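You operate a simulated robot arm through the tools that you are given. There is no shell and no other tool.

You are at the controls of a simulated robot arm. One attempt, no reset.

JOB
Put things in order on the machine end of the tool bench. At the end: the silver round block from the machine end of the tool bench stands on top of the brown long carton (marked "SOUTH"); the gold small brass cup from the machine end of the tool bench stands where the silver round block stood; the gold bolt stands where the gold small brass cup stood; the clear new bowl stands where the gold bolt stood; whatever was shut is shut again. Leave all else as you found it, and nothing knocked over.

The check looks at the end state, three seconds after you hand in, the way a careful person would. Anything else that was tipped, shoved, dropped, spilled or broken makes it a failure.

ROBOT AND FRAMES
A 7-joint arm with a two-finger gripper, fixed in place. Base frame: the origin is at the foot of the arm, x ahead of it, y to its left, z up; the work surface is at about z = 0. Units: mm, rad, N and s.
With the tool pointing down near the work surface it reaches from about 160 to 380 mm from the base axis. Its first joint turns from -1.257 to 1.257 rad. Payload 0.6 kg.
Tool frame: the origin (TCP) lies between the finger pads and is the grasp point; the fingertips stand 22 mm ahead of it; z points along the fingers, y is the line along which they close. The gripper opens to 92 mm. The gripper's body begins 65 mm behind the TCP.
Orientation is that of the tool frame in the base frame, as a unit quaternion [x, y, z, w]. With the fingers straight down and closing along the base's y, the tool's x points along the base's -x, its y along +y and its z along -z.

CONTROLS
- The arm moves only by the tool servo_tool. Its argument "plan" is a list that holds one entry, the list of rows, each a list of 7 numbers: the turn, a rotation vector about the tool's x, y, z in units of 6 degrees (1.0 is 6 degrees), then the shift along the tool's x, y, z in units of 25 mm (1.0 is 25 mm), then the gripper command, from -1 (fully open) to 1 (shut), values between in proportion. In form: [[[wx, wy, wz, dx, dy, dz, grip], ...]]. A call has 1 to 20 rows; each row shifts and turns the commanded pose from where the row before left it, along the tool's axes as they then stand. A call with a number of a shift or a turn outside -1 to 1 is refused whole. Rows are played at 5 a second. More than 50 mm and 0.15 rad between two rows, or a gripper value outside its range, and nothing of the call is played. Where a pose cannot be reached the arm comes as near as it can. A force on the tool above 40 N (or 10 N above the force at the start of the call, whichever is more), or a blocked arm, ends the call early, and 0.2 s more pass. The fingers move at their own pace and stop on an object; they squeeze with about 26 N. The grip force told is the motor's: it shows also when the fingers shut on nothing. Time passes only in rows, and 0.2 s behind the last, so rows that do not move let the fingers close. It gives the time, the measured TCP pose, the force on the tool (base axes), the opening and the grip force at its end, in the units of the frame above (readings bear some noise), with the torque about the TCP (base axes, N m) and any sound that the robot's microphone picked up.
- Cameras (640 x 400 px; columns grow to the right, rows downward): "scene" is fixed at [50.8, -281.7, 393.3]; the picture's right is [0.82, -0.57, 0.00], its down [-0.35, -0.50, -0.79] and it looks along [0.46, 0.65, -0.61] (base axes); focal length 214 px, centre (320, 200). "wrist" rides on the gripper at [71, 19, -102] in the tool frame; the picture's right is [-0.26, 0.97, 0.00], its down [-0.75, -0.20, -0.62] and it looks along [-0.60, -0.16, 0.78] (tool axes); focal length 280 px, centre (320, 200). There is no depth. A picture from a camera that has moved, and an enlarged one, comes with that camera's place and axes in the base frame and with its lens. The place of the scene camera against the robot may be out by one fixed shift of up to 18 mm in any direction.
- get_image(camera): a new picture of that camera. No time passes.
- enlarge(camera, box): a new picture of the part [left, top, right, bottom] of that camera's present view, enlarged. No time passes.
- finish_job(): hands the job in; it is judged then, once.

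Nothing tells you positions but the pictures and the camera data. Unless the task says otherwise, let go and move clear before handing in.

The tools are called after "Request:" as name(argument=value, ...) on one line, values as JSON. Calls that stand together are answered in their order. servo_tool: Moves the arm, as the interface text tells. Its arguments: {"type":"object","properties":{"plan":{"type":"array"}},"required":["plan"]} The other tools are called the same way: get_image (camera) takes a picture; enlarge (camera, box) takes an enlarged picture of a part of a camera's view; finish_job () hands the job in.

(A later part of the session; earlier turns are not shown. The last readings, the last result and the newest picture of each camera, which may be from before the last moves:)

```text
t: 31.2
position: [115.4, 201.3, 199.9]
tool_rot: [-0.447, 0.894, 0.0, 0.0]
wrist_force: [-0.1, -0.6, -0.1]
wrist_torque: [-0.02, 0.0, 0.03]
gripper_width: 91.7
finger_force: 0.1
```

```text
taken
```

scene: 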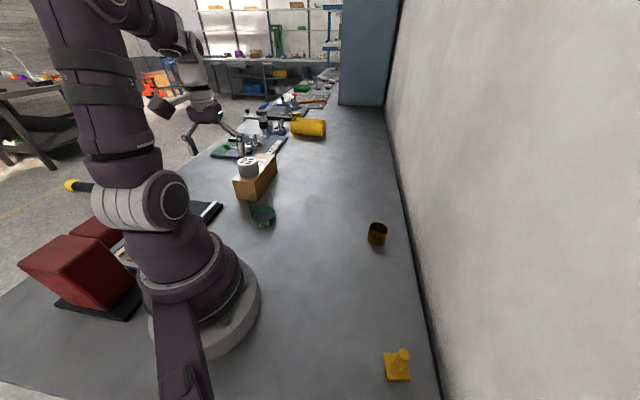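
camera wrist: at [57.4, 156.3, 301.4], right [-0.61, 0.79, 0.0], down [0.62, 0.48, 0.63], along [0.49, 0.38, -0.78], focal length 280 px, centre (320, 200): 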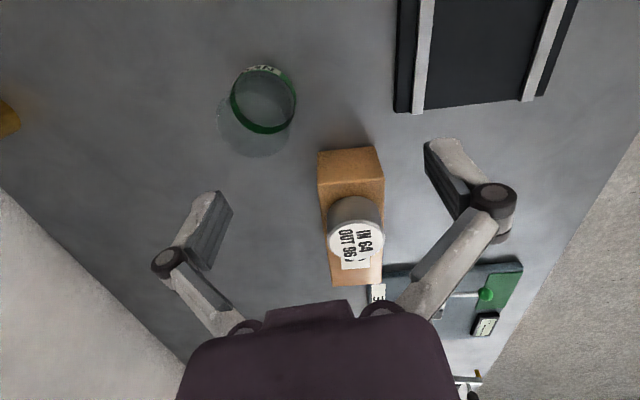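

Good; the block stands steadily on the carton. I'll take a close look at the bowl while I'm here, then swing to the cup.

Request:
enlarge(camera="wrist", box=[200, 50, 320, 170])

Request:
enlarge(camera="scene", box=[235, 180, 295, 240])

Request:
servo_tool(plan=[[[0, 0, 0.917, -0.066, -0.888, 0, -1], [0, 0, 0.917, -0.066, -0.888, 0, -1], [0, 0, 0.917, -0.066, -0.888, 0, -1], [0, 0, 0.917, -0.066, -0.888, 0, -1], [0, 0, 0.917, -0.066, -0.888, 0, -1], [0, 0, 0.917, -0.066, -0.888, 0, -1], [0, 0, 0.917, -0.066, -0.888, 0, -1], [0, 0, 0.917, -0.066, -0.888, 0, -1], [0, 0, 0.917, -0.066, -0.888, 0, -1], [0, 0, 0.917, -0.066, -0.888, 0, -1], [0, 0, 0.917, -0.066, -0.888, 0, -1], [0, 0, 0.917, -0.066, -0.888, 0, -1], [0, 0, 0, 0, 0, 0, -1]]])

Request:
get_image(camera="wrist")

```text
3.33 times, centred on (260, 110) of wrist
camera zoom: at [57.4, 156.3, 301.4], right [-0.61, 0.79, 0.0], down [0.62, 0.48, 0.63], along [0.49, 0.38, -0.78], focal length 935 px, centre (520, 500)
```

zoom: 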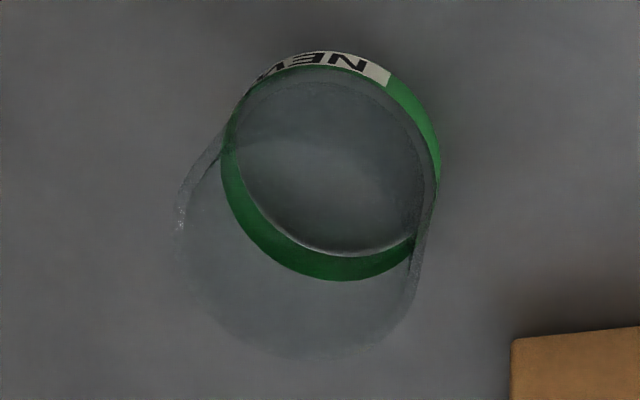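

```text
6.67 times, centred on (265, 210) of scene
camera zoom: at [50.8, -281.7, 393.3], right [0.82, -0.57, 0.0], down [-0.35, -0.5, -0.79], along [0.46, 0.65, -0.61], focal length 1430 px, centre (687, 133)
```

zoom: 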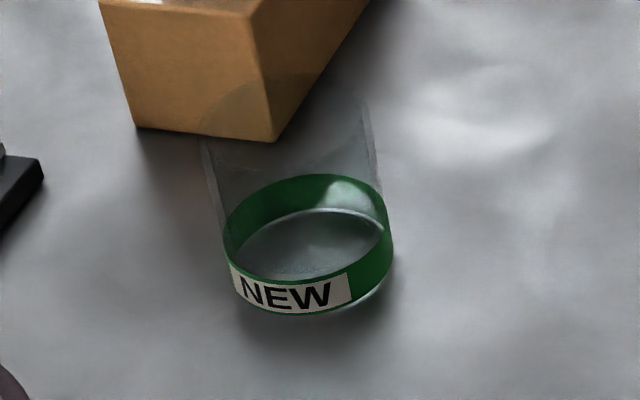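

```text
t: 34.0
position: [230.6, -24.5, 199.1]
tool_rot: [0.113, 0.994, 0.001, -0.001]
wrist_force: [-0.2, -0.5, 0.0]
wrist_torque: [0.06, -0.03, -0.01]
gripper_width: 91.7
finger_force: 0.1
```

```text
taken
camera wrist: at [165.9, 11.2, 301.3], right [0.47, 0.88, 0.0], down [0.69, -0.37, 0.62], along [0.55, -0.29, -0.78], focal length 280 px, centre (320, 200)
```

wrist: 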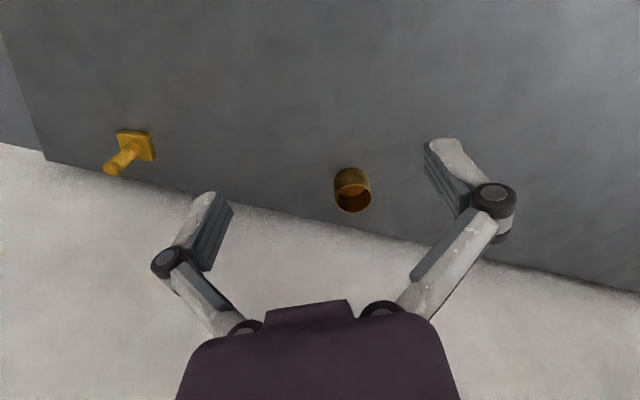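

The cup is clearly ahead. I'll move out and down towards it, stopping above and short of it for a closer view.

Request:
servo_tool(plan=[[[0, 0, 0, -0.822, 0.025, 0.46, -1], [0, 0, 0, -0.822, 0.025, 0.46, -1], [0, 0, 0, -0.822, 0.025, 0.46, -1], [0, 0, 0, -0.822, 0.025, 0.46, -1], [0, 0, 0, -0.822, 0.025, 0.46, -1], [0, 0, 0, -0.822, 0.025, 0.46, -1], [0, 0, 0, 0, 0, 0, -1], [0, 0, 0, 0, 0, 0, -1]]])

Request:
get_image(camera="wrist")

Request:
enlarge(camera="wrist", box=[260, 30, 420, 180])

Request:
get_image(camera="scene")

```text
t: 35.8
position: [350.1, -45.7, 130.6]
tool_rot: [0.112, 0.994, 0.0, 0.0]
wrist_force: [-0.7, 0.4, -0.9]
wrist_torque: [0.04, 0.0, -0.02]
gripper_width: 91.8
finger_force: 0.1
```

```text
taken
camera wrist: at [286.6, -11.7, 232.0], right [0.47, 0.88, 0.0], down [0.69, -0.37, 0.62], along [0.55, -0.29, -0.78], focal length 280 px, centre (320, 200)
```

wrist: 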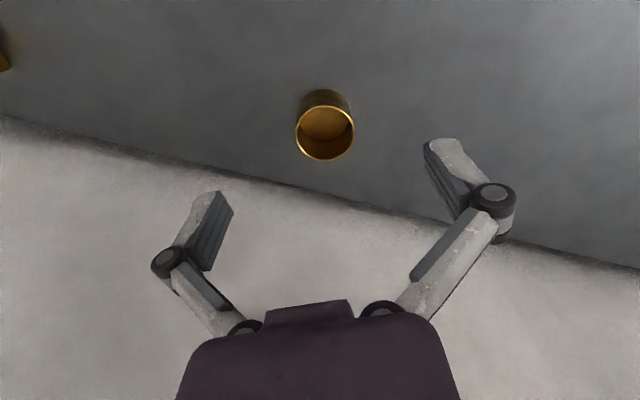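

```text
2.67 times, centred on (340, 105) of wrist
camera zoom: at [286.6, -11.7, 232.0], right [0.47, 0.88, 0.0], down [0.69, -0.37, 0.62], along [0.55, -0.29, -0.78], focal length 748 px, centre (267, 453)
```

zoom: 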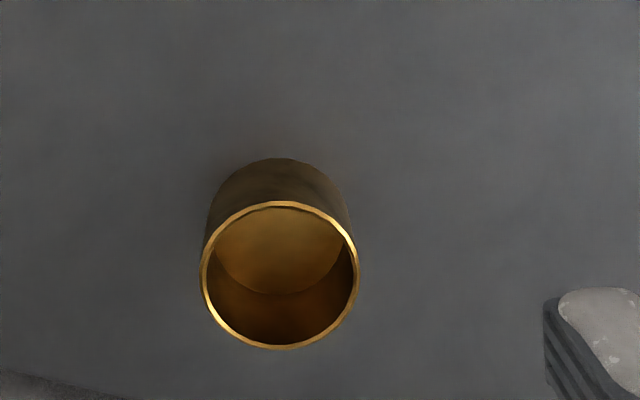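

```text
taken
```

scene: 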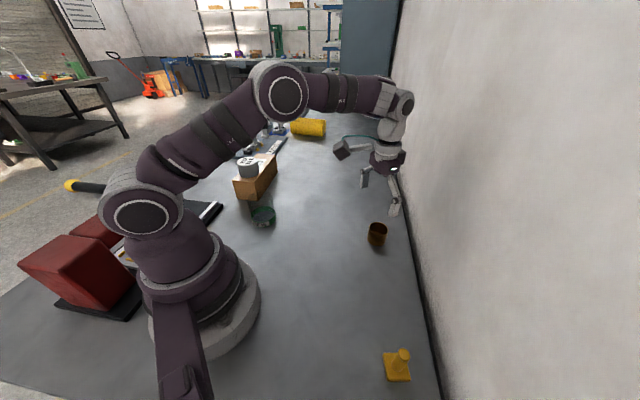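

The cup is at (371.3,-52.2), 46 mm wide and about 30 mm high. The open fingers will clear it on both sides, so I'll descend short of it, slide out over it, and check.

Request:
servo_tool(plan=[[[0, 0, 0, 0, -0.03, 0.8, -1], [0, 0, 0, 0, -0.03, 0.8, -1], [0, 0, 0, 0, 0, 0.8, -1], [0, 0, 0, -0.4, 0, 0.4, -1], [0, 0, 0, -0.427, 0, 0.4, -1], [0, 0, 0, 0, 0, 0.4, -1], [0, 0, 0, 0, 0, 0.3, -1], [0, 0, 0, 0, 0, 0, -1], [0, 0, 0, 0, 0, 0, -1]]])

Request:
get_image(camera="wrist")

Request:
enlarge(camera="scene", box=[340, 170, 440, 270])

```text
t: 37.8
position: [371.3, -53.5, 33.2]
tool_rot: [0.112, 0.994, 0.0, 0.0]
wrist_force: [-0.2, -0.2, 0.8]
wrist_torque: [0.01, 0.0, 0.03]
gripper_width: 92.0
finger_force: 0.1
```

```text
taken
camera wrist: at [306.7, -18.8, 135.1], right [0.47, 0.88, 0.0], down [0.69, -0.37, 0.62], along [0.55, -0.29, -0.78], focal length 280 px, centre (320, 200)
```

wrist: 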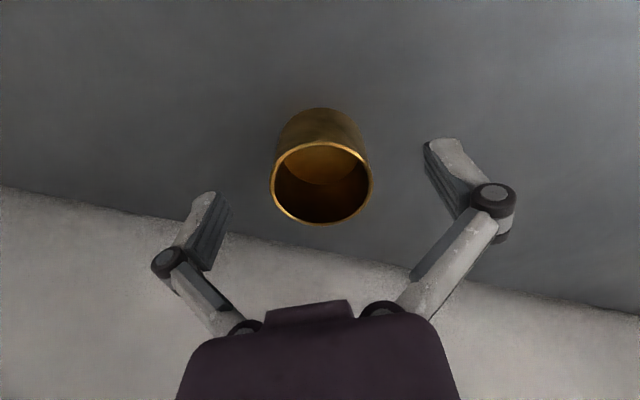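

```text
4.00 times, centred on (390, 220) of scene
camera zoom: at [50.8, -281.7, 393.3], right [0.82, -0.57, 0.0], down [-0.35, -0.5, -0.79], along [0.46, 0.65, -0.61], focal length 858 px, centre (40, 120)
```

zoom: 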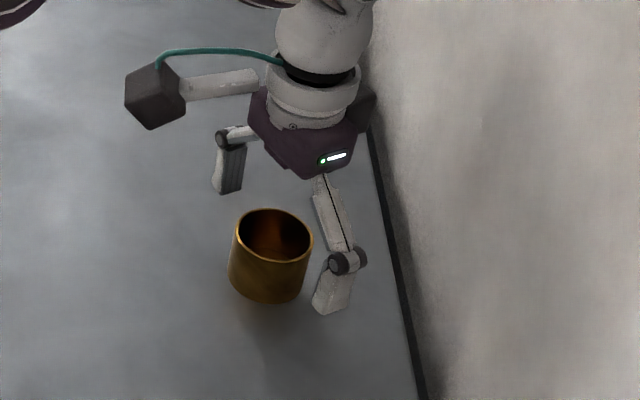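

The cup sits centred between the fingers. I'll lower the last few millimetres, close, and lift.

Request:
servo_tool(plan=[[[0, 0, 0, 0, 0, 0.15, -1], [0, 0, 0, 0, 0, 0.1, -1], [0, 0, 0, 0, 0, 0, 1], [0, 0, 0, 0, 0, 0, 1], [0, 0, 0, 0, 0, 0, 1], [0, 0, 0, 0, 0, 0, 1], [0, 0, 0, 0, 0, 0, 1], [0, 0, 0, 0, 0, 0, 1]]])

Request:
get_image(camera="wrist")

Request:
enlarge(camera="scene", box=[340, 170, 440, 270])

```text
t: 39.6
position: [370.8, -54.0, 27.9]
tool_rot: [0.113, 0.994, -0.001, 0.0]
wrist_force: [0.0, 0.3, 7.0]
wrist_torque: [0.02, -0.01, 0.03]
gripper_width: 41.7
finger_force: 26.3
```

```text
taken
camera wrist: at [306.8, -18.6, 128.7], right [0.47, 0.88, 0.0], down [0.69, -0.37, 0.63], along [0.55, -0.29, -0.78], focal length 280 px, centre (320, 200)
```

wrist: 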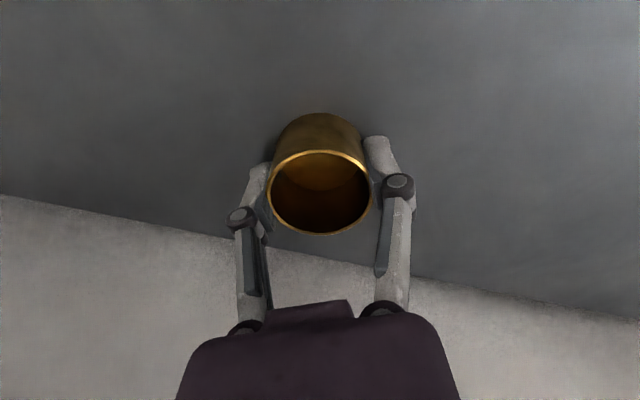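

```text
4.00 times, centred on (390, 220) of scene
camera zoom: at [50.8, -281.7, 393.3], right [0.82, -0.57, 0.0], down [-0.35, -0.5, -0.79], along [0.46, 0.65, -0.61], focal length 858 px, centre (40, 120)
```

zoom: 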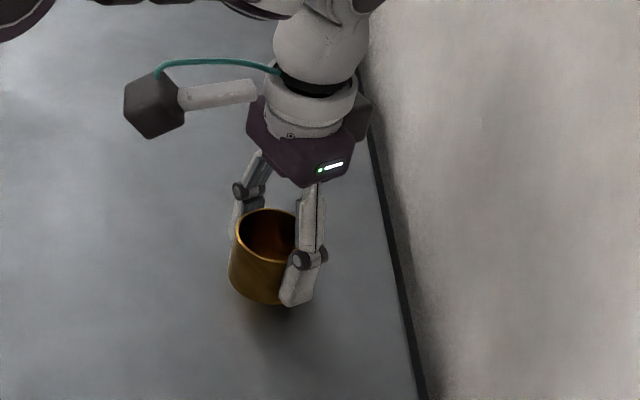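

The fingers hold the cup, with the cup unmoved and upright. I'll lift slowly and verify that it comes up level.

Request:
servo_tool(plan=[[[0, 0, 0, 0, 0, -0.1, 1], [0, 0, 0, 0, 0, -0.2, 1], [0, 0, 0, 0, 0, -0.3, 1], [0, 0, 0, 0, 0, -0.5, 1], [0, 0, 0, 0, 0, 0, 1]]])

Request:
get_image(camera="wrist")

Request:
enlarge(camera="scene", box=[340, 170, 440, 270])

```text
t: 40.8
position: [370.0, -52.9, 54.6]
tool_rot: [0.113, 0.994, 0.0, 0.0]
wrist_force: [-0.1, -0.5, 0.7]
wrist_torque: [0.02, 0.0, 0.02]
gripper_width: 41.4
finger_force: 26.8
```

```text
taken
camera wrist: at [306.6, -18.3, 156.0], right [0.47, 0.88, 0.0], down [0.69, -0.37, 0.62], along [0.55, -0.29, -0.78], focal length 280 px, centre (320, 200)
```

wrist: 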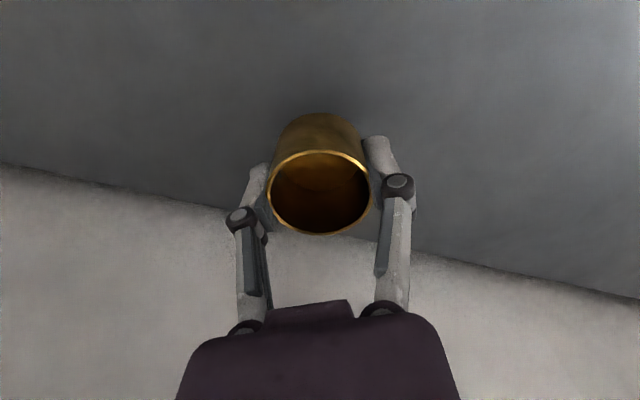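

```text
4.00 times, centred on (390, 220) of scene
camera zoom: at [50.8, -281.7, 393.3], right [0.82, -0.57, 0.0], down [-0.35, -0.5, -0.79], along [0.46, 0.65, -0.61], focal length 858 px, centre (40, 120)
```

zoom: 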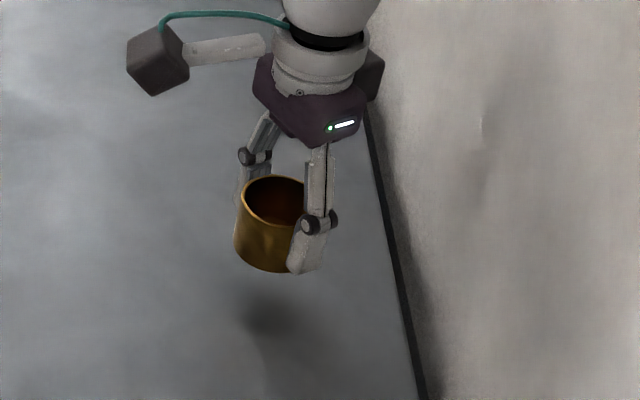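

The cup is held level. I'll raise it and carry it straight to the silver block's old place at about (185.7,-121.5).

Request:
servo_tool(plan=[[[0, 0, 0, 0, 0, -0.8, 1], [0, 0, 0, 0, 0, -0.9, 1], [0, 0, 0, 0.4, -0.263, -0.8, 1], [0, 0, 0, 0.8, -0.526, 0, 1], [0, 0, 0, 0.8, -0.526, 0, 1], [0, 0, 0, 0.8, -0.526, 0, 1], [0, 0, 0, 0.8, -0.526, 0, 1], [0, 0, 0, 0.8, -0.526, 0, 1], [0, 0, 0, 0.8, -0.526, 0, 1], [0, 0, 0, 0.8, -0.526, 0, 1], [0, 0, 0, 0.4, -0.263, 0, 1], [0, 0, 0, 0.22, -0.142, 0, 1], [0, 0, 0, 0, 0, 0, 1], [0, 0, 0, 0, 0, 0, 1]]])

Request:
get_image(camera="wrist")

Request:
get_image(camera="scene")

```text
t: 43.8
position: [185.5, -122.4, 116.9]
tool_rot: [0.113, 0.994, -0.001, 0.0]
wrist_force: [0.2, -0.4, 0.0]
wrist_torque: [0.0, 0.06, -0.02]
gripper_width: 41.5
finger_force: 26.1
```

```text
taken
camera wrist: at [120.9, -87.9, 218.4], right [0.47, 0.88, 0.0], down [0.69, -0.37, 0.62], along [0.55, -0.29, -0.78], focal length 280 px, centre (320, 200)
```

wrist: 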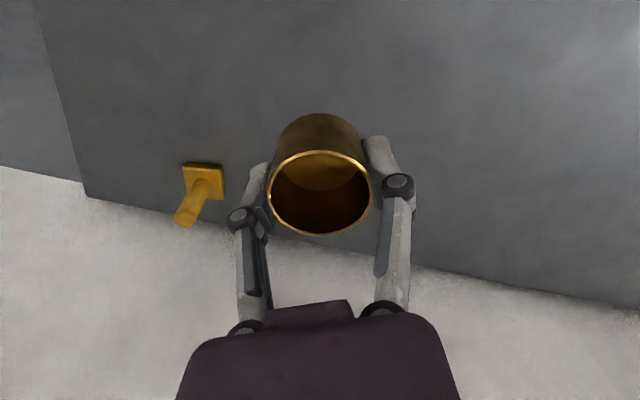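

```text
taken
```

scene: 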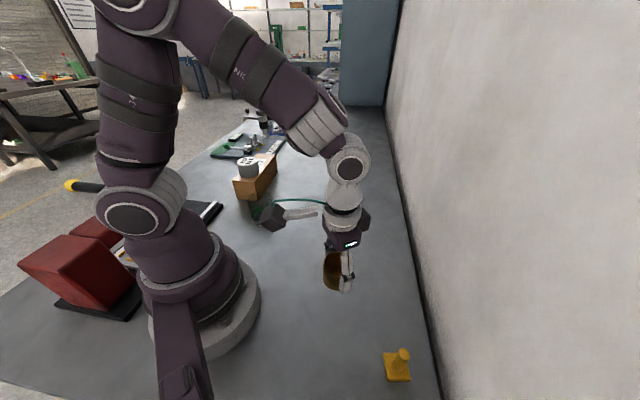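

The cup is over the target within a millimetre. I'll lower it, with the last part in small steps.

Request:
servo_tool(plan=[[[0, 0, 0, 0, 0, 0.8, 1], [0, 0, 0, 0, 0, 0.8, 1], [0, 0, 0, 0, 0.03, 0.8, 1], [0, 0, 0, 0, 0, 0.6, 1], [0, 0, 0, 0, 0, 0.4, 1], [0, 0, 0, 0, 0, 0, 1], [0, 0, 0, 0, 0, 0, 1]]])

Request:
servo_tool(plan=[[[0, 0, 0, 0, 0, 0.06, 1], [0, 0, 0, 0, 0, 0, 1]]])

Request:
enlarge(camera="scene", box=[300, 240, 380, 330])

```text
t: 45.4
position: [183.9, -122.1, 31.6]
tool_rot: [0.113, 0.994, 0.0, 0.001]
wrist_force: [0.1, 0.6, -0.6]
wrist_torque: [-0.02, -0.02, -0.03]
gripper_width: 41.6
finger_force: 25.8
```

```text
t: 46.0
position: [186.0, -120.6, 30.9]
tool_rot: [0.112, 0.994, 0.0, 0.0]
wrist_force: [0.5, 0.5, -0.9]
wrist_torque: [0.0, 0.02, 0.02]
gripper_width: 41.5
finger_force: 26.3
```

```text
4.44 times, centred on (340, 285) of scene
camera zoom: at [50.8, -281.7, 393.3], right [0.82, -0.57, 0.0], down [-0.35, -0.5, -0.79], along [0.46, 0.65, -0.61], focal length 953 px, centre (231, -178)
```

zoom: 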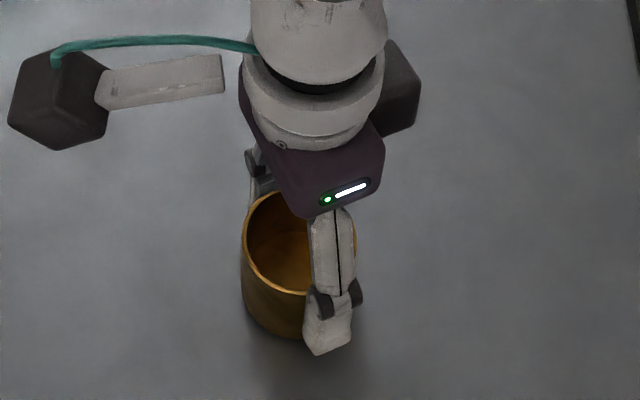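

There's no contact yet. I'll keep going down in 1 mm steps.

Request:
servo_tool(plan=[[[0, 0, 0, 0, 0, 0.05, 1], [0, 0, 0, 0, 0, 0, 1]]])

Request:
servo_tool(plan=[[[0, 0, 0, 0, 0, 0.05, 1], [0, 0, 0, 0, 0, 0, 1]]])

```text
t: 46.6
position: [185.9, -122.2, 31.7]
tool_rot: [0.113, 0.994, 0.0, 0.0]
wrist_force: [-0.3, -0.5, -0.9]
wrist_torque: [0.03, -0.01, -0.03]
gripper_width: 41.2
finger_force: 25.8
```

```text
t: 47.2
position: [186.0, -122.3, 28.0]
tool_rot: [0.112, 0.994, 0.0, 0.0]
wrist_force: [-0.1, -0.6, -0.4]
wrist_torque: [-0.01, -0.01, 0.03]
gripper_width: 41.4
finger_force: 26.2
```

Request:
servo_tool(plan=[[[0, 0, 0, 0, 0, 0.05, 1], [0, 0, 0, 0, 0, 0, 1]]])

Request:
get_image(camera="wrist")

```text
t: 47.8
position: [186.0, -121.7, 27.2]
tool_rot: [0.112, 0.994, 0.0, 0.0]
wrist_force: [-2.4, 1.4, 10.3]
wrist_torque: [0.03, 0.0, 0.0]
gripper_width: 41.5
finger_force: 26.5
```

```text
taken
camera wrist: at [121.0, -87.2, 128.7], right [0.47, 0.88, 0.0], down [0.69, -0.37, 0.62], along [0.55, -0.29, -0.78], focal length 280 px, centre (320, 200)
```

wrist: 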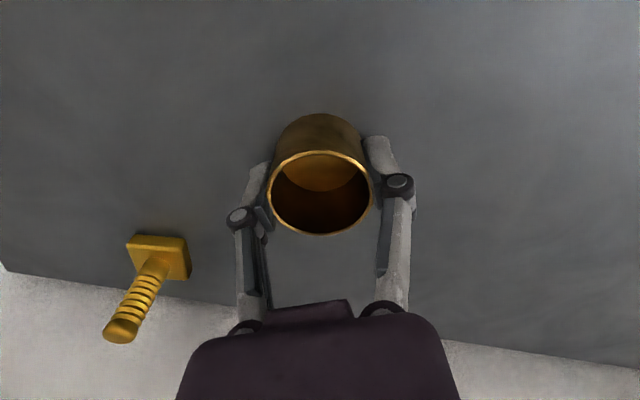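

The cup is touching the bench. I'll open and rise.

Request:
servo_tool(plan=[[[0, 0, 0, 0, 0, -0.02, 0.4], [0, 0, 0, 0, 0, 0, 0], [0, 0, 0, 0, 0, 0, -0.5], [0, 0, 0, 0, 0, 0, -1], [0, 0, 0, 0, 0, 0, -1], [0, 0, 0, 0, 0, 0, -1], [0, 0, 0, 0, 0, -0.5, -1], [0, 0, 0, 0, 0, -0.9, -1], [0, 0, 0, 0, 0, -0.9, -1], [0, 0, 0, 0, 0, -0.9, -1], [0, 0, 0, 0, 0, -0.9, -1], [0, 0, 0, 0, 0, -0.9, -1], [0, 0, 0, 0, 0, -0.5, -1], [0, 0, 0, 0, 0, 0, -1]]])

Request:
get_image(camera="wrist")

Request:
enlarge(camera="wrist", box=[270, 30, 390, 140])

Request:
get_image(camera="scene")

```text
t: 50.8
position: [185.1, -123.4, 165.5]
tool_rot: [0.113, 0.994, 0.001, 0.0]
wrist_force: [0.9, -0.1, -0.9]
wrist_torque: [-0.02, 0.0, 0.01]
gripper_width: 92.2
finger_force: 0.0
```

```text
taken
camera wrist: at [121.2, -87.3, 267.2], right [0.47, 0.88, 0.0], down [0.69, -0.37, 0.62], along [0.55, -0.29, -0.78], focal length 280 px, centre (320, 200)
```

wrist: 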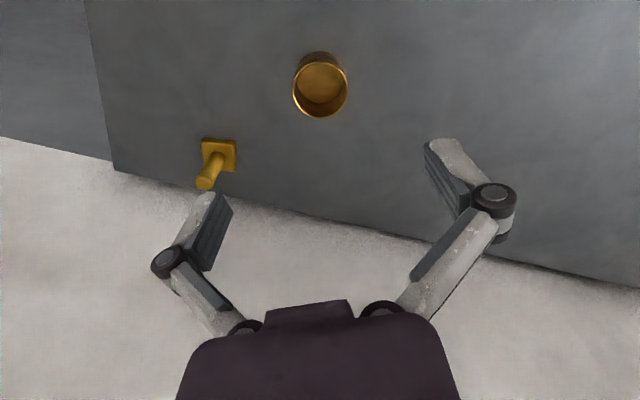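

```text
3.64 times, centred on (330, 85) of wrist
camera zoom: at [121.2, -87.3, 267.2], right [0.47, 0.88, 0.0], down [0.69, -0.37, 0.62], along [0.55, -0.29, -0.78], focal length 1020 px, centre (284, 618)
```

zoom: 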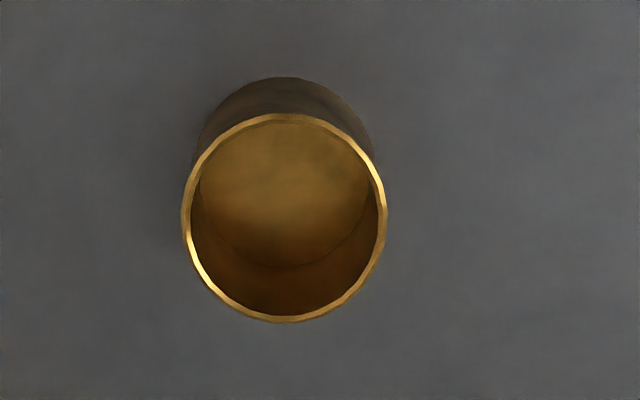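

```text
taken
```

scene: 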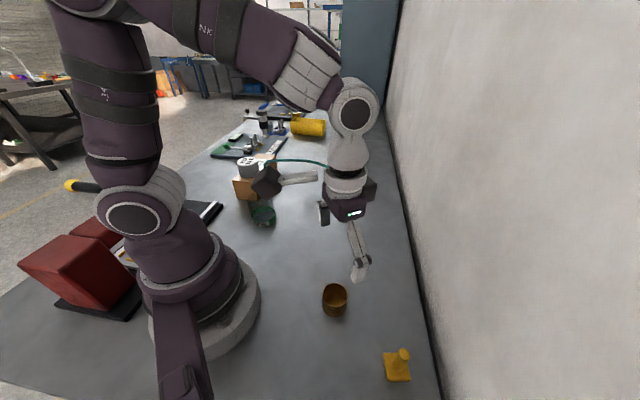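

The cup stands at (185.2,-121.3), right on the silver block's old spot. Next is the bolt. I'll turn the gripper so it closes parallel to the wall, then move close for a look.

Request:
servo_tool(plan=[[[0, 0, 0.917, 0, 0, 0, -1], [0, 0, 0.917, 0, 0, 0, -1], [0, 0, 0.917, 0, 0, 0, -1], [0, 0, 0.917, 0, 0, 0, -1], [0, 0, 0.917, 0, 0, 0, -1], [0, 0, 0.917, 0, 0, 0, -1], [0, 0, 0, -0.845, -0.753, 0.1, -1], [0, 0, 0, -0.845, -0.753, 0.1, -1], [0, 0, 0, -0.845, -0.753, 0.1, -1], [0, 0, 0, -0.845, -0.753, 0.1, -1], [0, 0, 0, 0, 0, 0, -1], [0, 0, 0, 0, 0, 0, -1]]])

Request:
get_image(camera="wrist")

Request:
enlarge(camera="wrist", box=[250, 50, 410, 200])

Request:
get_image(camera="scene")

```text
t: 53.4
position: [191.1, -236.2, 154.6]
tool_rot: [0.39, 0.921, 0.0, 0.0]
wrist_force: [0.3, 0.0, 0.2]
wrist_torque: [0.01, 0.01, -0.01]
gripper_width: 92.1
finger_force: 0.1
```

```text
taken
camera wrist: at [154.9, -170.7, 256.7], right [0.88, 0.48, 0.0], down [0.38, -0.68, 0.62], along [0.3, -0.55, -0.78], focal length 280 px, centre (320, 200)
```

wrist: 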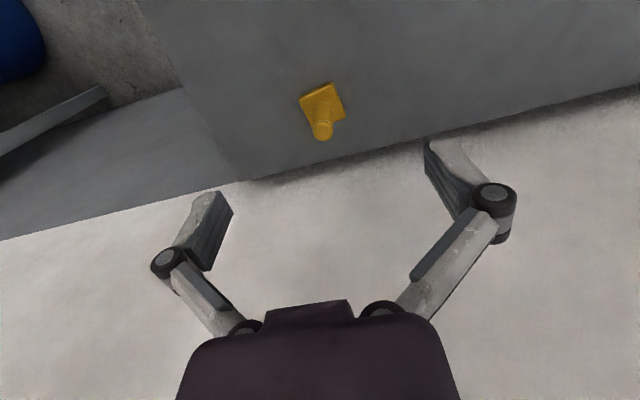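

```text
2.67 times, centred on (330, 125) of wrist
camera zoom: at [154.9, -170.7, 256.7], right [0.88, 0.48, 0.0], down [0.38, -0.68, 0.62], along [0.3, -0.55, -0.78], focal length 748 px, centre (293, 400)
```

zoom: 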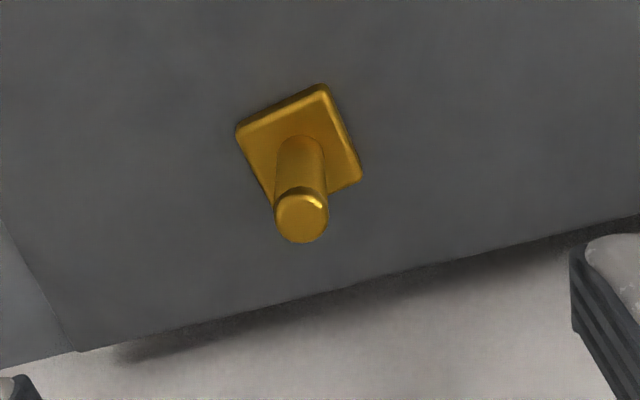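

```text
taken
```

scene: 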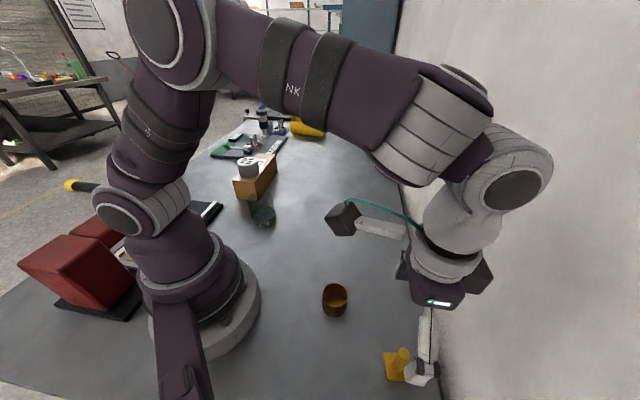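

The bolt is at (201.6,-250.1), with the wall about 60 mm beyond it. I'll move over it and lower the fingers around the stem, above its foot plate.

Request:
servo_tool(plan=[[[0, 0, 0, -0.37, -0.055, 0, -1], [0, 0, 0, -0.37, -0.055, 0, -1], [0, 0, 0, 0, 0, 0.8, -1], [0, 0, 0, 0, 0, 0.8, -1], [0, 0, 0, 0, 0, 0.8, -1], [0, 0, 0, 0, 0, 0.8, -1], [0, 0, 0, 0, 0, 0.8, -1], [0, 0, 0, 0, 0, 0.5, -1], [0, 0, 0, 0, 0, 0, -1], [0, 0, 0, 0, 0, 0, -1]]])

Request:
get_image(camera="wrist")

Request:
enlarge(camera="scene", box=[350, 280, 470, 400])

```text
t: 55.6
position: [200.6, -250.1, 43.0]
tool_rot: [0.389, 0.921, 0.0, 0.0]
wrist_force: [0.5, 0.1, -0.7]
wrist_torque: [0.0, -0.01, -0.02]
gripper_width: 92.1
finger_force: 0.1
```

```text
taken
camera wrist: at [166.0, -185.8, 144.1], right [0.88, 0.48, 0.0], down [0.38, -0.68, 0.62], along [0.3, -0.55, -0.78], focal length 280 px, centre (320, 200)
```

wrist: 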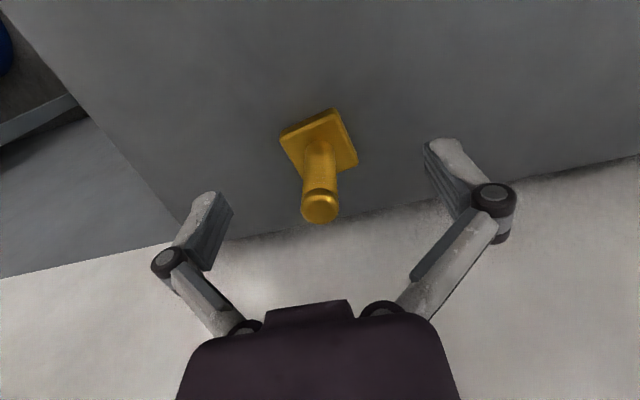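

```text
3.33 times, centred on (410, 340) of scene
camera zoom: at [50.8, -281.7, 393.3], right [0.82, -0.57, 0.0], down [-0.35, -0.5, -0.79], along [0.46, 0.65, -0.61], focal length 715 px, centre (20, -267)
```

zoom: 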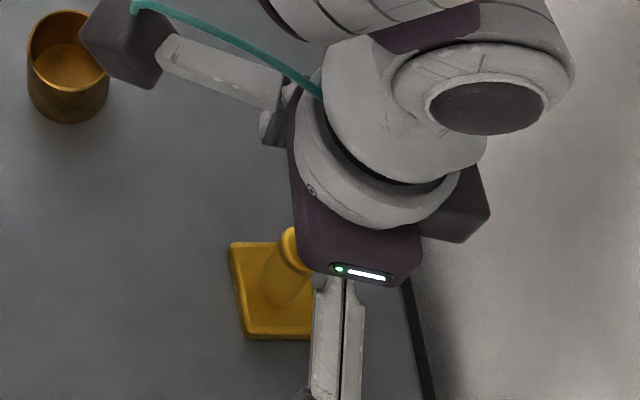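

The stem is centred between the fingers. I'll close, then lift gently.

Request:
servo_tool(plan=[[[0, 0, 0, 0, 0, 0, 0], [0, 0, 0, 0, 0, 0, 0.5], [0, 0, 0, 0, 0, 0, 1], [0, 0, 0, 0, 0, 0, 1], [0, 0, 0, 0, 0, 0, 1], [0, 0, 0, 0, 0, 0, 1]]])

Request:
servo_tool(plan=[[[0, 0, 0, 0, 0, -0.1, 1], [0, 0, 0, 0, 0, -0.2, 1], [0, 0, 0, 0, 0, -0.4, 1], [0, 0, 0, 0, 0, -0.8, 1], [0, 0, 0, 0, 0, -0.8, 1], [0, 0, 0, 0, 0, 0, 1]]])

Request:
get_image(camera="wrist")

Request:
get_image(camera="scene")

```text
t: 57.0
position: [200.9, -249.6, 42.9]
tool_rot: [0.39, 0.921, 0.0, 0.0]
wrist_force: [-0.5, 0.1, 0.3]
wrist_torque: [-0.01, 0.03, -0.01]
gripper_width: 15.1
finger_force: 26.3
```

```text
t: 58.4
position: [202.2, -250.1, 99.5]
tool_rot: [0.39, 0.921, 0.0, 0.0]
wrist_force: [0.2, -0.2, -2.6]
wrist_torque: [-0.02, -0.01, -0.02]
gripper_width: 14.9
finger_force: 26.0
```

```text
taken
camera wrist: at [166.4, -185.5, 201.2], right [0.88, 0.48, 0.0], down [0.38, -0.68, 0.62], along [0.3, -0.55, -0.78], focal length 280 px, centre (320, 200)
```

wrist: 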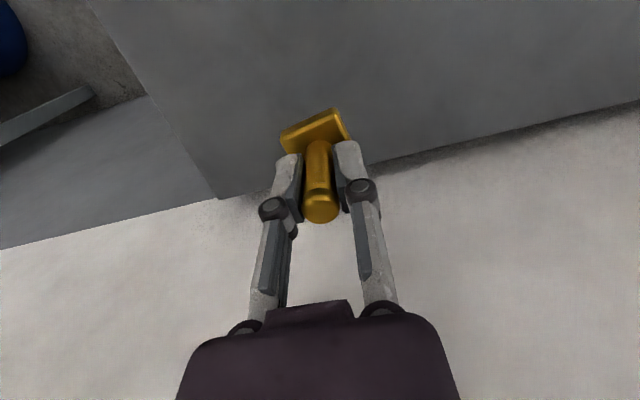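

```text
taken
```

scene: 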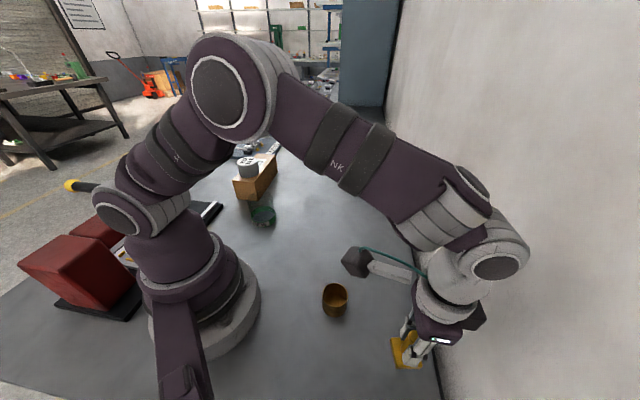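

The bolt is held upright. I'll carry it parallel to the wall towards the cup's old place.

Request:
servo_tool(plan=[[[0, 0, 0, 0, 0, -0.4, 1], [0, 0, 0, 0.091, 0.887, 0, 1], [0, 0, 0, 0.091, 0.887, 0, 1], [0, 0, 0, 0.091, 0.887, 0, 1], [0, 0, 0, 0.091, 0.887, 0, 1], [0, 0, 0, 0.091, 0.887, 0, 1], [0, 0, 0, 0.091, 0.887, 0, 1], [0, 0, 0, 0.091, 0.887, 0, 1], [0, 0, 0, 0.091, 0.887, 0, 1], [0, 0, 0, 0.091, 0.887, 0, 1], [0, 0, 0, 0.091, 0.887, 0, 1], [0, 0, 0, 0.091, 0.887, 0, 1], [0, 0, 0, 0, 0, 0.6, 1], [0, 0, 0, 0, 0, 0.6, 1], [0, 0, 0, 0, 0, 0.6, 1], [0, 0, 0, 0, 0, 0, 1], [0, 0, 0, 0, 0, 0, 1]]])

Request:
get_image(camera="wrist")

Request:
get_image(camera="scene")

```text
t: 62.0
position: [359.5, -61.8, 65.3]
tool_rot: [0.389, 0.921, 0.0, 0.0]
wrist_force: [0.0, -0.4, -1.0]
wrist_torque: [0.02, 0.01, 0.0]
gripper_width: 15.2
finger_force: 26.5
```

```text
taken
camera wrist: at [323.7, 2.9, 166.5], right [0.88, 0.48, 0.0], down [0.38, -0.68, 0.62], along [0.3, -0.55, -0.78], focal length 280 px, centre (320, 200)
```

wrist: 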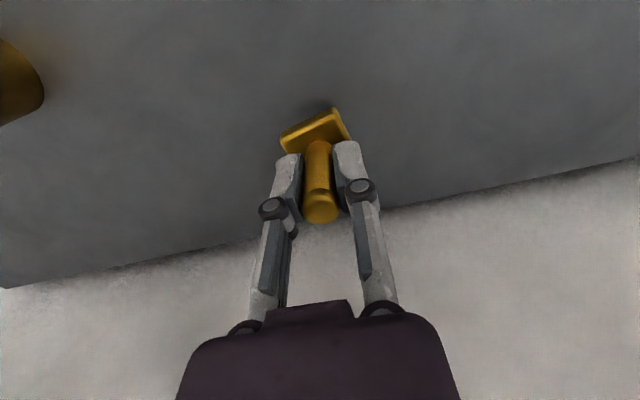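

```text
taken
```

scene: 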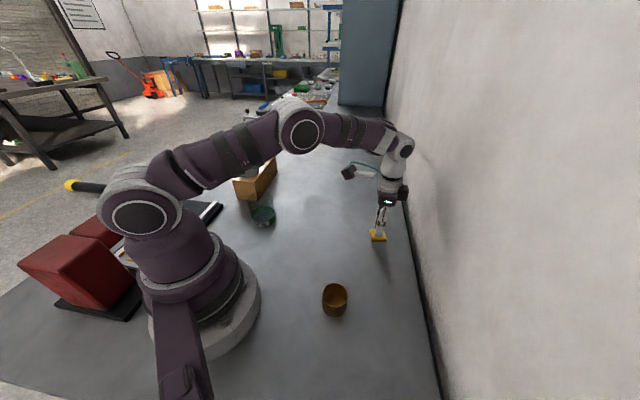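

The bolt is 15 mm short of its spot. I'll slide it over the target and lower it.

Request:
servo_tool(plan=[[[0, 0, 0, -0.04, 0.295, 0, 1], [0, 0, 0, -0.04, 0.295, 0, 1], [0, 0, 0, 0, 0, 0.3, 1], [0, 0, 0, 0, 0, 0.3, 1], [0, 0, 0, 0, 0, 0.1, 1], [0, 0, 0, 0, 0, 0, 1], [0, 0, 0, 0, 0, 0, 1]]])

Request:
get_image(camera="wrist")

Request:
enlarge(camera="scene", box=[340, 170, 440, 270])

```text
t: 63.6
position: [370.1, -52.0, 47.4]
tool_rot: [0.39, 0.921, 0.0, 0.0]
wrist_force: [-0.4, -0.1, -1.3]
wrist_torque: [-0.01, 0.01, 0.01]
gripper_width: 14.7
finger_force: 26.0
```

```text
taken
camera wrist: at [335.9, 11.6, 149.3], right [0.88, 0.48, 0.0], down [0.38, -0.68, 0.62], along [0.3, -0.55, -0.78], focal length 280 px, centre (320, 200)
```

wrist: 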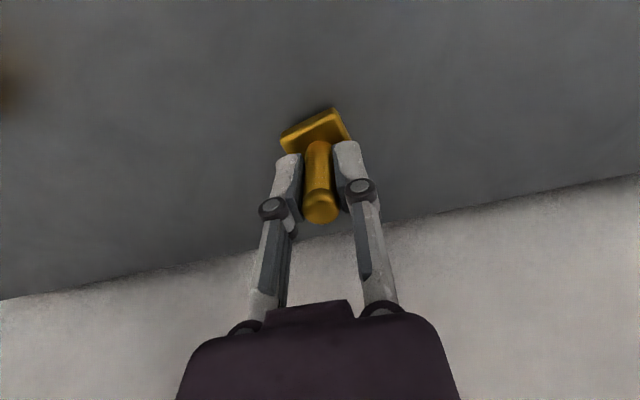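

```text
4.00 times, centred on (390, 220) of scene
camera zoom: at [50.8, -281.7, 393.3], right [0.82, -0.57, 0.0], down [-0.35, -0.5, -0.79], along [0.46, 0.65, -0.61], focal length 858 px, centre (40, 120)
```

zoom: 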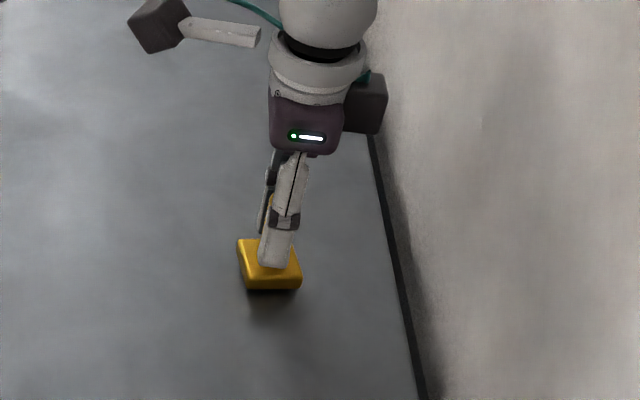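

The bolt is in place above the spot. I'll lower it in small steps to contact.

Request:
servo_tool(plan=[[[0, 0, 0, 0, 0, 0.08, 1], [0, 0, 0, 0, 0, 0.06, 1], [0, 0, 0, 0, 0, 0, 1]]])

Request:
servo_tool(plan=[[[0, 0, 0, 0, 0, 0.05, 1], [0, 0, 0, 0, 0, 0, 1]]])

```text
t: 64.4
position: [371.8, -52.2, 44.5]
tool_rot: [0.389, 0.921, -0.001, -0.001]
wrist_force: [0.6, -0.3, -2.2]
wrist_torque: [-0.01, 0.03, -0.01]
gripper_width: 15.1
finger_force: 26.2
```

```text
t: 65.0
position: [371.2, -53.6, 42.7]
tool_rot: [0.39, 0.921, 0.0, 0.0]
wrist_force: [0.1, 0.1, -2.0]
wrist_torque: [0.02, 0.02, -0.03]
gripper_width: 15.2
finger_force: 26.3
```

Request:
servo_tool(plan=[[[0, 0, 0, 0, 0, 0.04, 1], [0, 0, 0, 0, 0, 0, 1]]])

```text
t: 65.6
position: [371.4, -53.0, 42.0]
tool_rot: [0.39, 0.921, 0.001, 0.001]
wrist_force: [-6.5, 0.7, 21.0]
wrist_torque: [0.01, 0.19, -0.05]
gripper_width: 14.9
finger_force: 25.9
```

The bolt is on the bench. I'll release it and rise straight up.

Request:
servo_tool(plan=[[[0, 0, 0, 0, 0, -0.03, 1], [0, 0, 0, 0, 0, 0, 0.6], [0, 0, 0, 0, 0, 0, 0.2], [0, 0, 0, 0, 0, 0, -0.3], [0, 0, 0, 0, 0, 0, -1], [0, 0, 0, 0, 0, 0, -1], [0, 0, 0, 0, 0, 0, -1], [0, 0, 0, 0, 0, 0, -1], [0, 0, 0, 0, 0, -0.5, -1], [0, 0, 0, 0, 0, -0.8, -1], [0, 0, 0, 0.3, 0, -0.8, -1], [0, 0, 0, 0.6, 0, -0.8, -1], [0, 0, 0, 0.8, 0, -0.6, -1], [0, 0, 0, 0.8, 0, -0.5, -1], [0, 0, 0, 0, 0, 0, -1]]])

Request:
get_image(camera="wrist")

Request:
get_image(camera="scene")

Request:
enlarge(camera="scene", box=[340, 170, 440, 270])

```text
t: 68.8
position: [327.1, -7.1, 142.3]
tool_rot: [0.39, 0.921, -0.001, 0.001]
wrist_force: [0.2, 0.2, 0.3]
wrist_torque: [-0.01, 0.01, 0.03]
gripper_width: 92.1
finger_force: 0.0
```

```text
taken
camera wrist: at [292.4, 56.5, 244.4], right [0.88, 0.48, 0.0], down [0.38, -0.68, 0.62], along [0.3, -0.55, -0.78], focal length 280 px, centre (320, 200)
```

wrist: 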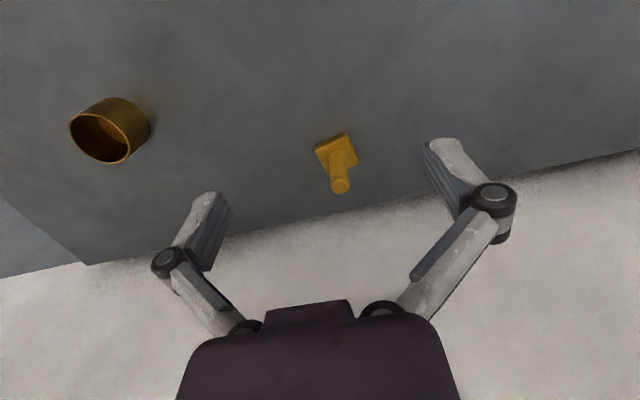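

```text
taken
```

scene: 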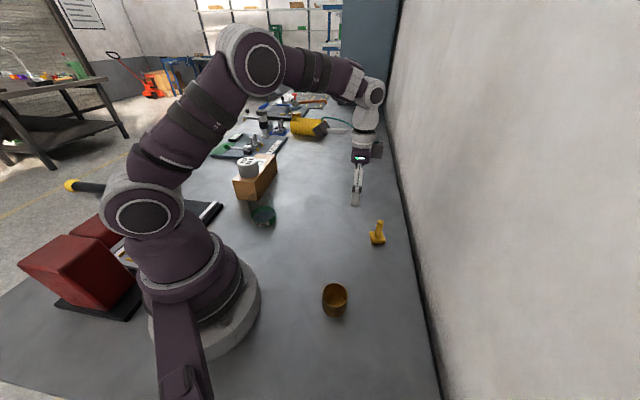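

```text
4.00 times, centred on (390, 220) of scene
camera zoom: at [50.8, -281.7, 393.3], right [0.82, -0.57, 0.0], down [-0.35, -0.5, -0.79], along [0.46, 0.65, -0.61], focal length 858 px, centre (40, 120)
```

zoom: 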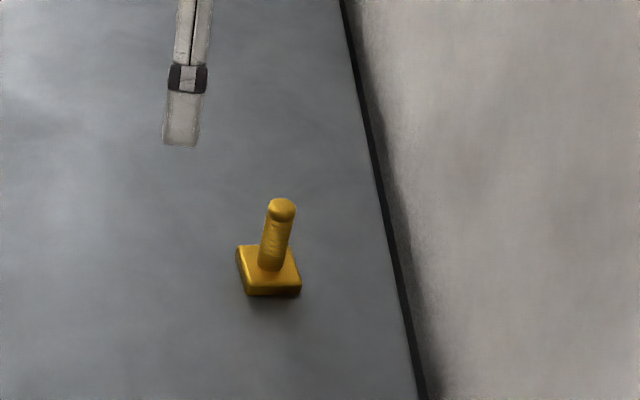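

The bolt stands upright in the cup's old place. Next is the bowl at about (172,172). I'll rise, turn the gripper to face that side, and move over for a close look.

Request:
servo_tool(plan=[[[0, 0, 0, 0, 0, -0.8, -1], [0, 0, 0, 0, 0, -0.8, -1], [0, 0, -0.95, 0, 0, 0, -1], [0, 0, -0.95, 0, 0, 0, -1], [0, 0, -0.95, 0, 0, 0, -1], [0, 0, -0.95, 0, 0, 0, -1], [0, 0, -0.95, 0, 0, 0, -1], [0, 0, -0.95, 0, 0, 0, -1], [0, 0, -0.95, 0, 0, 0, -1], [0, 0, -0.95, 0, 0, 0, -1], [0, 0, -0.95, 0, 0, 0, -1], [0, 0, -0.95, 0, 0, 0, -1], [0, 0, -0.95, 0, 0, 0, -1], [0, 0, -0.95, 0, 0, 0, -1], [0, 0, -0.95, 0, 0, 0, -1], [0, 0, -0.95, 0, 0, 0, -1], [0, 0, -0.95, 0, 0, 0, -1], [0, 0, -0.95, 0, 0, 0, -1]]])

Request:
servo_tool(plan=[[[0, 0, 0, 0.051, 0.95, 0, -1], [0, 0, 0, 0.051, 0.95, 0, -1], [0, 0, 0, 0.051, 0.95, 0, -1], [0, 0, 0, 0.051, 0.95, 0, -1], [0, 0, 0, 0.051, 0.95, 0, -1], [0, 0, 0, 0.051, 0.95, 0, -1], [0, 0, 0, 0.051, 0.95, 0, -1], [0, 0, 0, 0.051, 0.95, 0, -1], [0, 0, 0, 0.051, 0.95, 0, -1], [0, 0, 0, 0.051, 0.95, 0, -1], [0, 0, 0, 0, 0, 0, -1], [0, 0, 0, 0, 0, 0, -1]]])

Request:
get_image(camera="wrist")

Request:
enlarge(camera="wrist", box=[230, 30, 390, 180])

Request:
get_image(camera="scene")

```text
t: 72.6
position: [328.2, -8.8, 182.1]
tool_rot: [-0.386, 0.923, 0.001, 0.0]
wrist_force: [-0.2, 1.1, 1.6]
wrist_torque: [0.04, -0.02, 0.0]
gripper_width: 91.9
finger_force: 0.0
```

```text
t: 75.2
position: [149.3, 149.4, 183.1]
tool_rot: [-0.386, 0.923, 0.0, 0.0]
wrist_force: [-0.1, -0.9, 0.4]
wrist_torque: [0.02, 0.01, 0.03]
gripper_width: 91.8
finger_force: 0.1
```

```text
taken
camera wrist: at [86.5, 113.1, 284.5], right [-0.5, 0.87, 0.0], down [0.68, 0.39, 0.63], along [0.54, 0.31, -0.78], focal length 280 px, centre (320, 200)
```

wrist: 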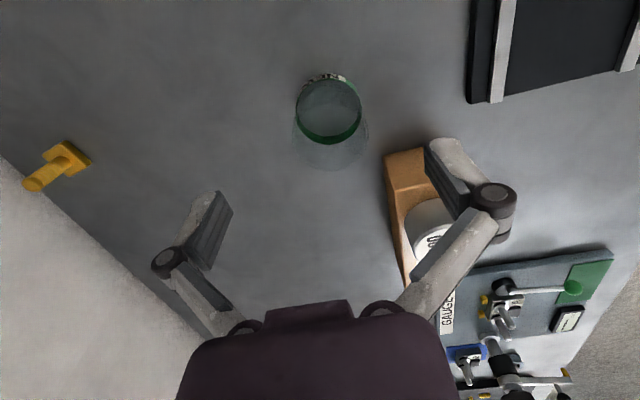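

```text
2.67 times, centred on (310, 105) of wrist
camera zoom: at [86.5, 113.1, 284.5], right [-0.5, 0.87, 0.0], down [0.68, 0.39, 0.63], along [0.54, 0.31, -0.78], focal length 748 px, centre (347, 453)
```

zoom: 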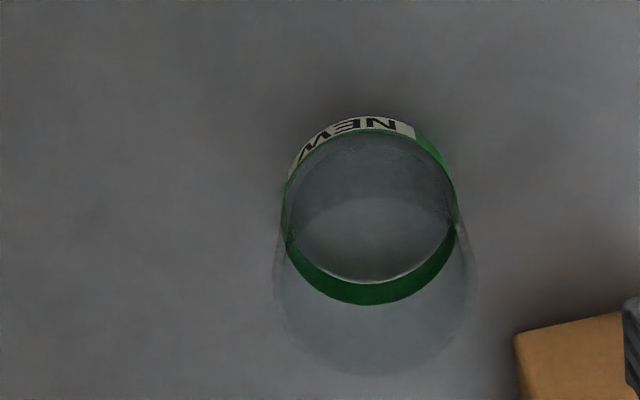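

```text
taken
```

scene: 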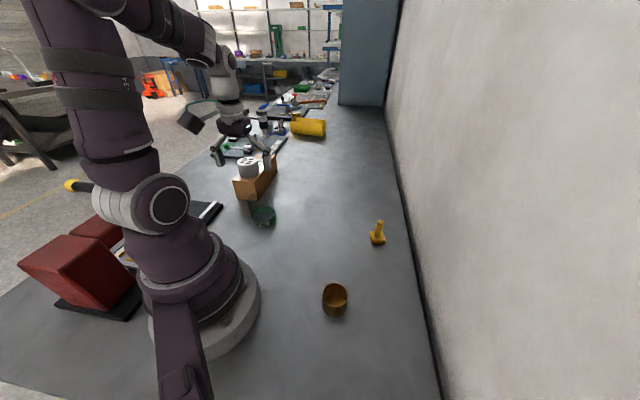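

The bowl is at (172.4,172.2), about 63 mm wide and 70 mm tall, with room for the fingers on both sides. I'll move over it and down.

Request:
servo_tool(plan=[[[0, 0, 0, -0.628, -0.013, 0, -1], [0, 0, 0, -0.628, -0.013, 0, -1], [0, 0, 0, 0, 0, 0.8, -1], [0, 0, 0, 0, 0, 0.8, -1], [0, 0, 0, 0, 0, 0.8, -1], [0, 0, 0, 0, 0, 0, -1], [0, 0, 0, 0, 0, 0, -1]]])

Request:
get_image(camera="wrist")

Request:
enlarge(camera="wrist", box=[190, 40, 510, 240])

Request:
enlarge(camera="scene", box=[200, 120, 320, 240])

```text
t: 76.8
position: [172.9, 171.6, 123.2]
tool_rot: [-0.385, 0.923, 0.0, 0.0]
wrist_force: [0.1, 0.0, -0.2]
wrist_torque: [-0.01, 0.01, 0.02]
gripper_width: 91.9
finger_force: 0.0
```

```text
taken
camera wrist: at [108.5, 135.0, 224.4], right [-0.5, 0.87, 0.0], down [0.68, 0.39, 0.63], along [0.54, 0.31, -0.78], focal length 280 px, centre (320, 200)
```

wrist: 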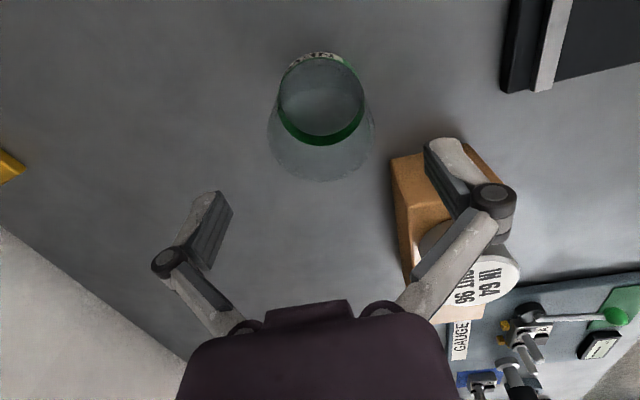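

```text
2.00 times, centred on (350, 140) of wrist
camera zoom: at [108.5, 135.0, 224.4], right [-0.5, 0.87, 0.0], down [0.68, 0.39, 0.63], along [0.54, 0.31, -0.78], focal length 561 px, centre (260, 320)
```

zoom: 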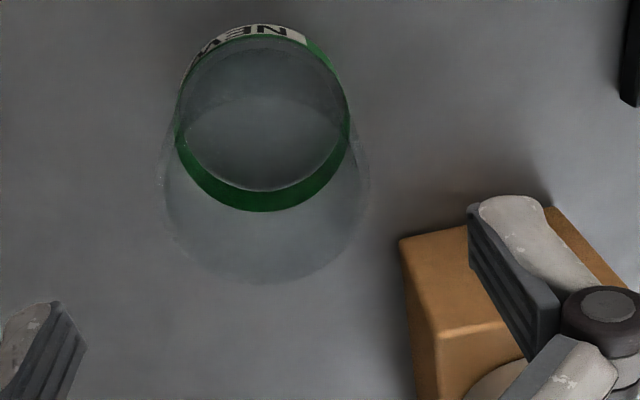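

```text
3.33 times, centred on (260, 180) of scene
camera zoom: at [50.8, -281.7, 393.3], right [0.82, -0.57, 0.0], down [-0.35, -0.5, -0.79], along [0.46, 0.65, -0.61], focal length 715 px, centre (520, 267)
```

zoom: 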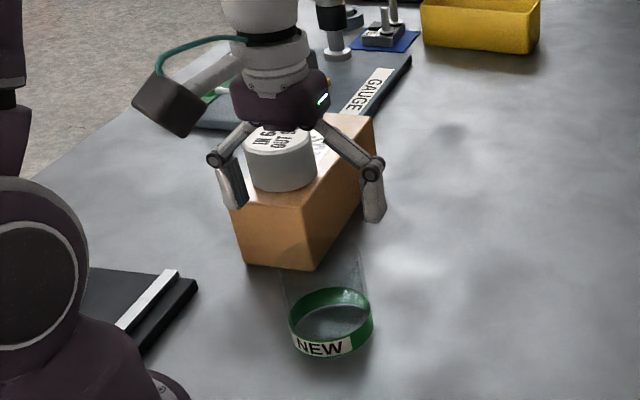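

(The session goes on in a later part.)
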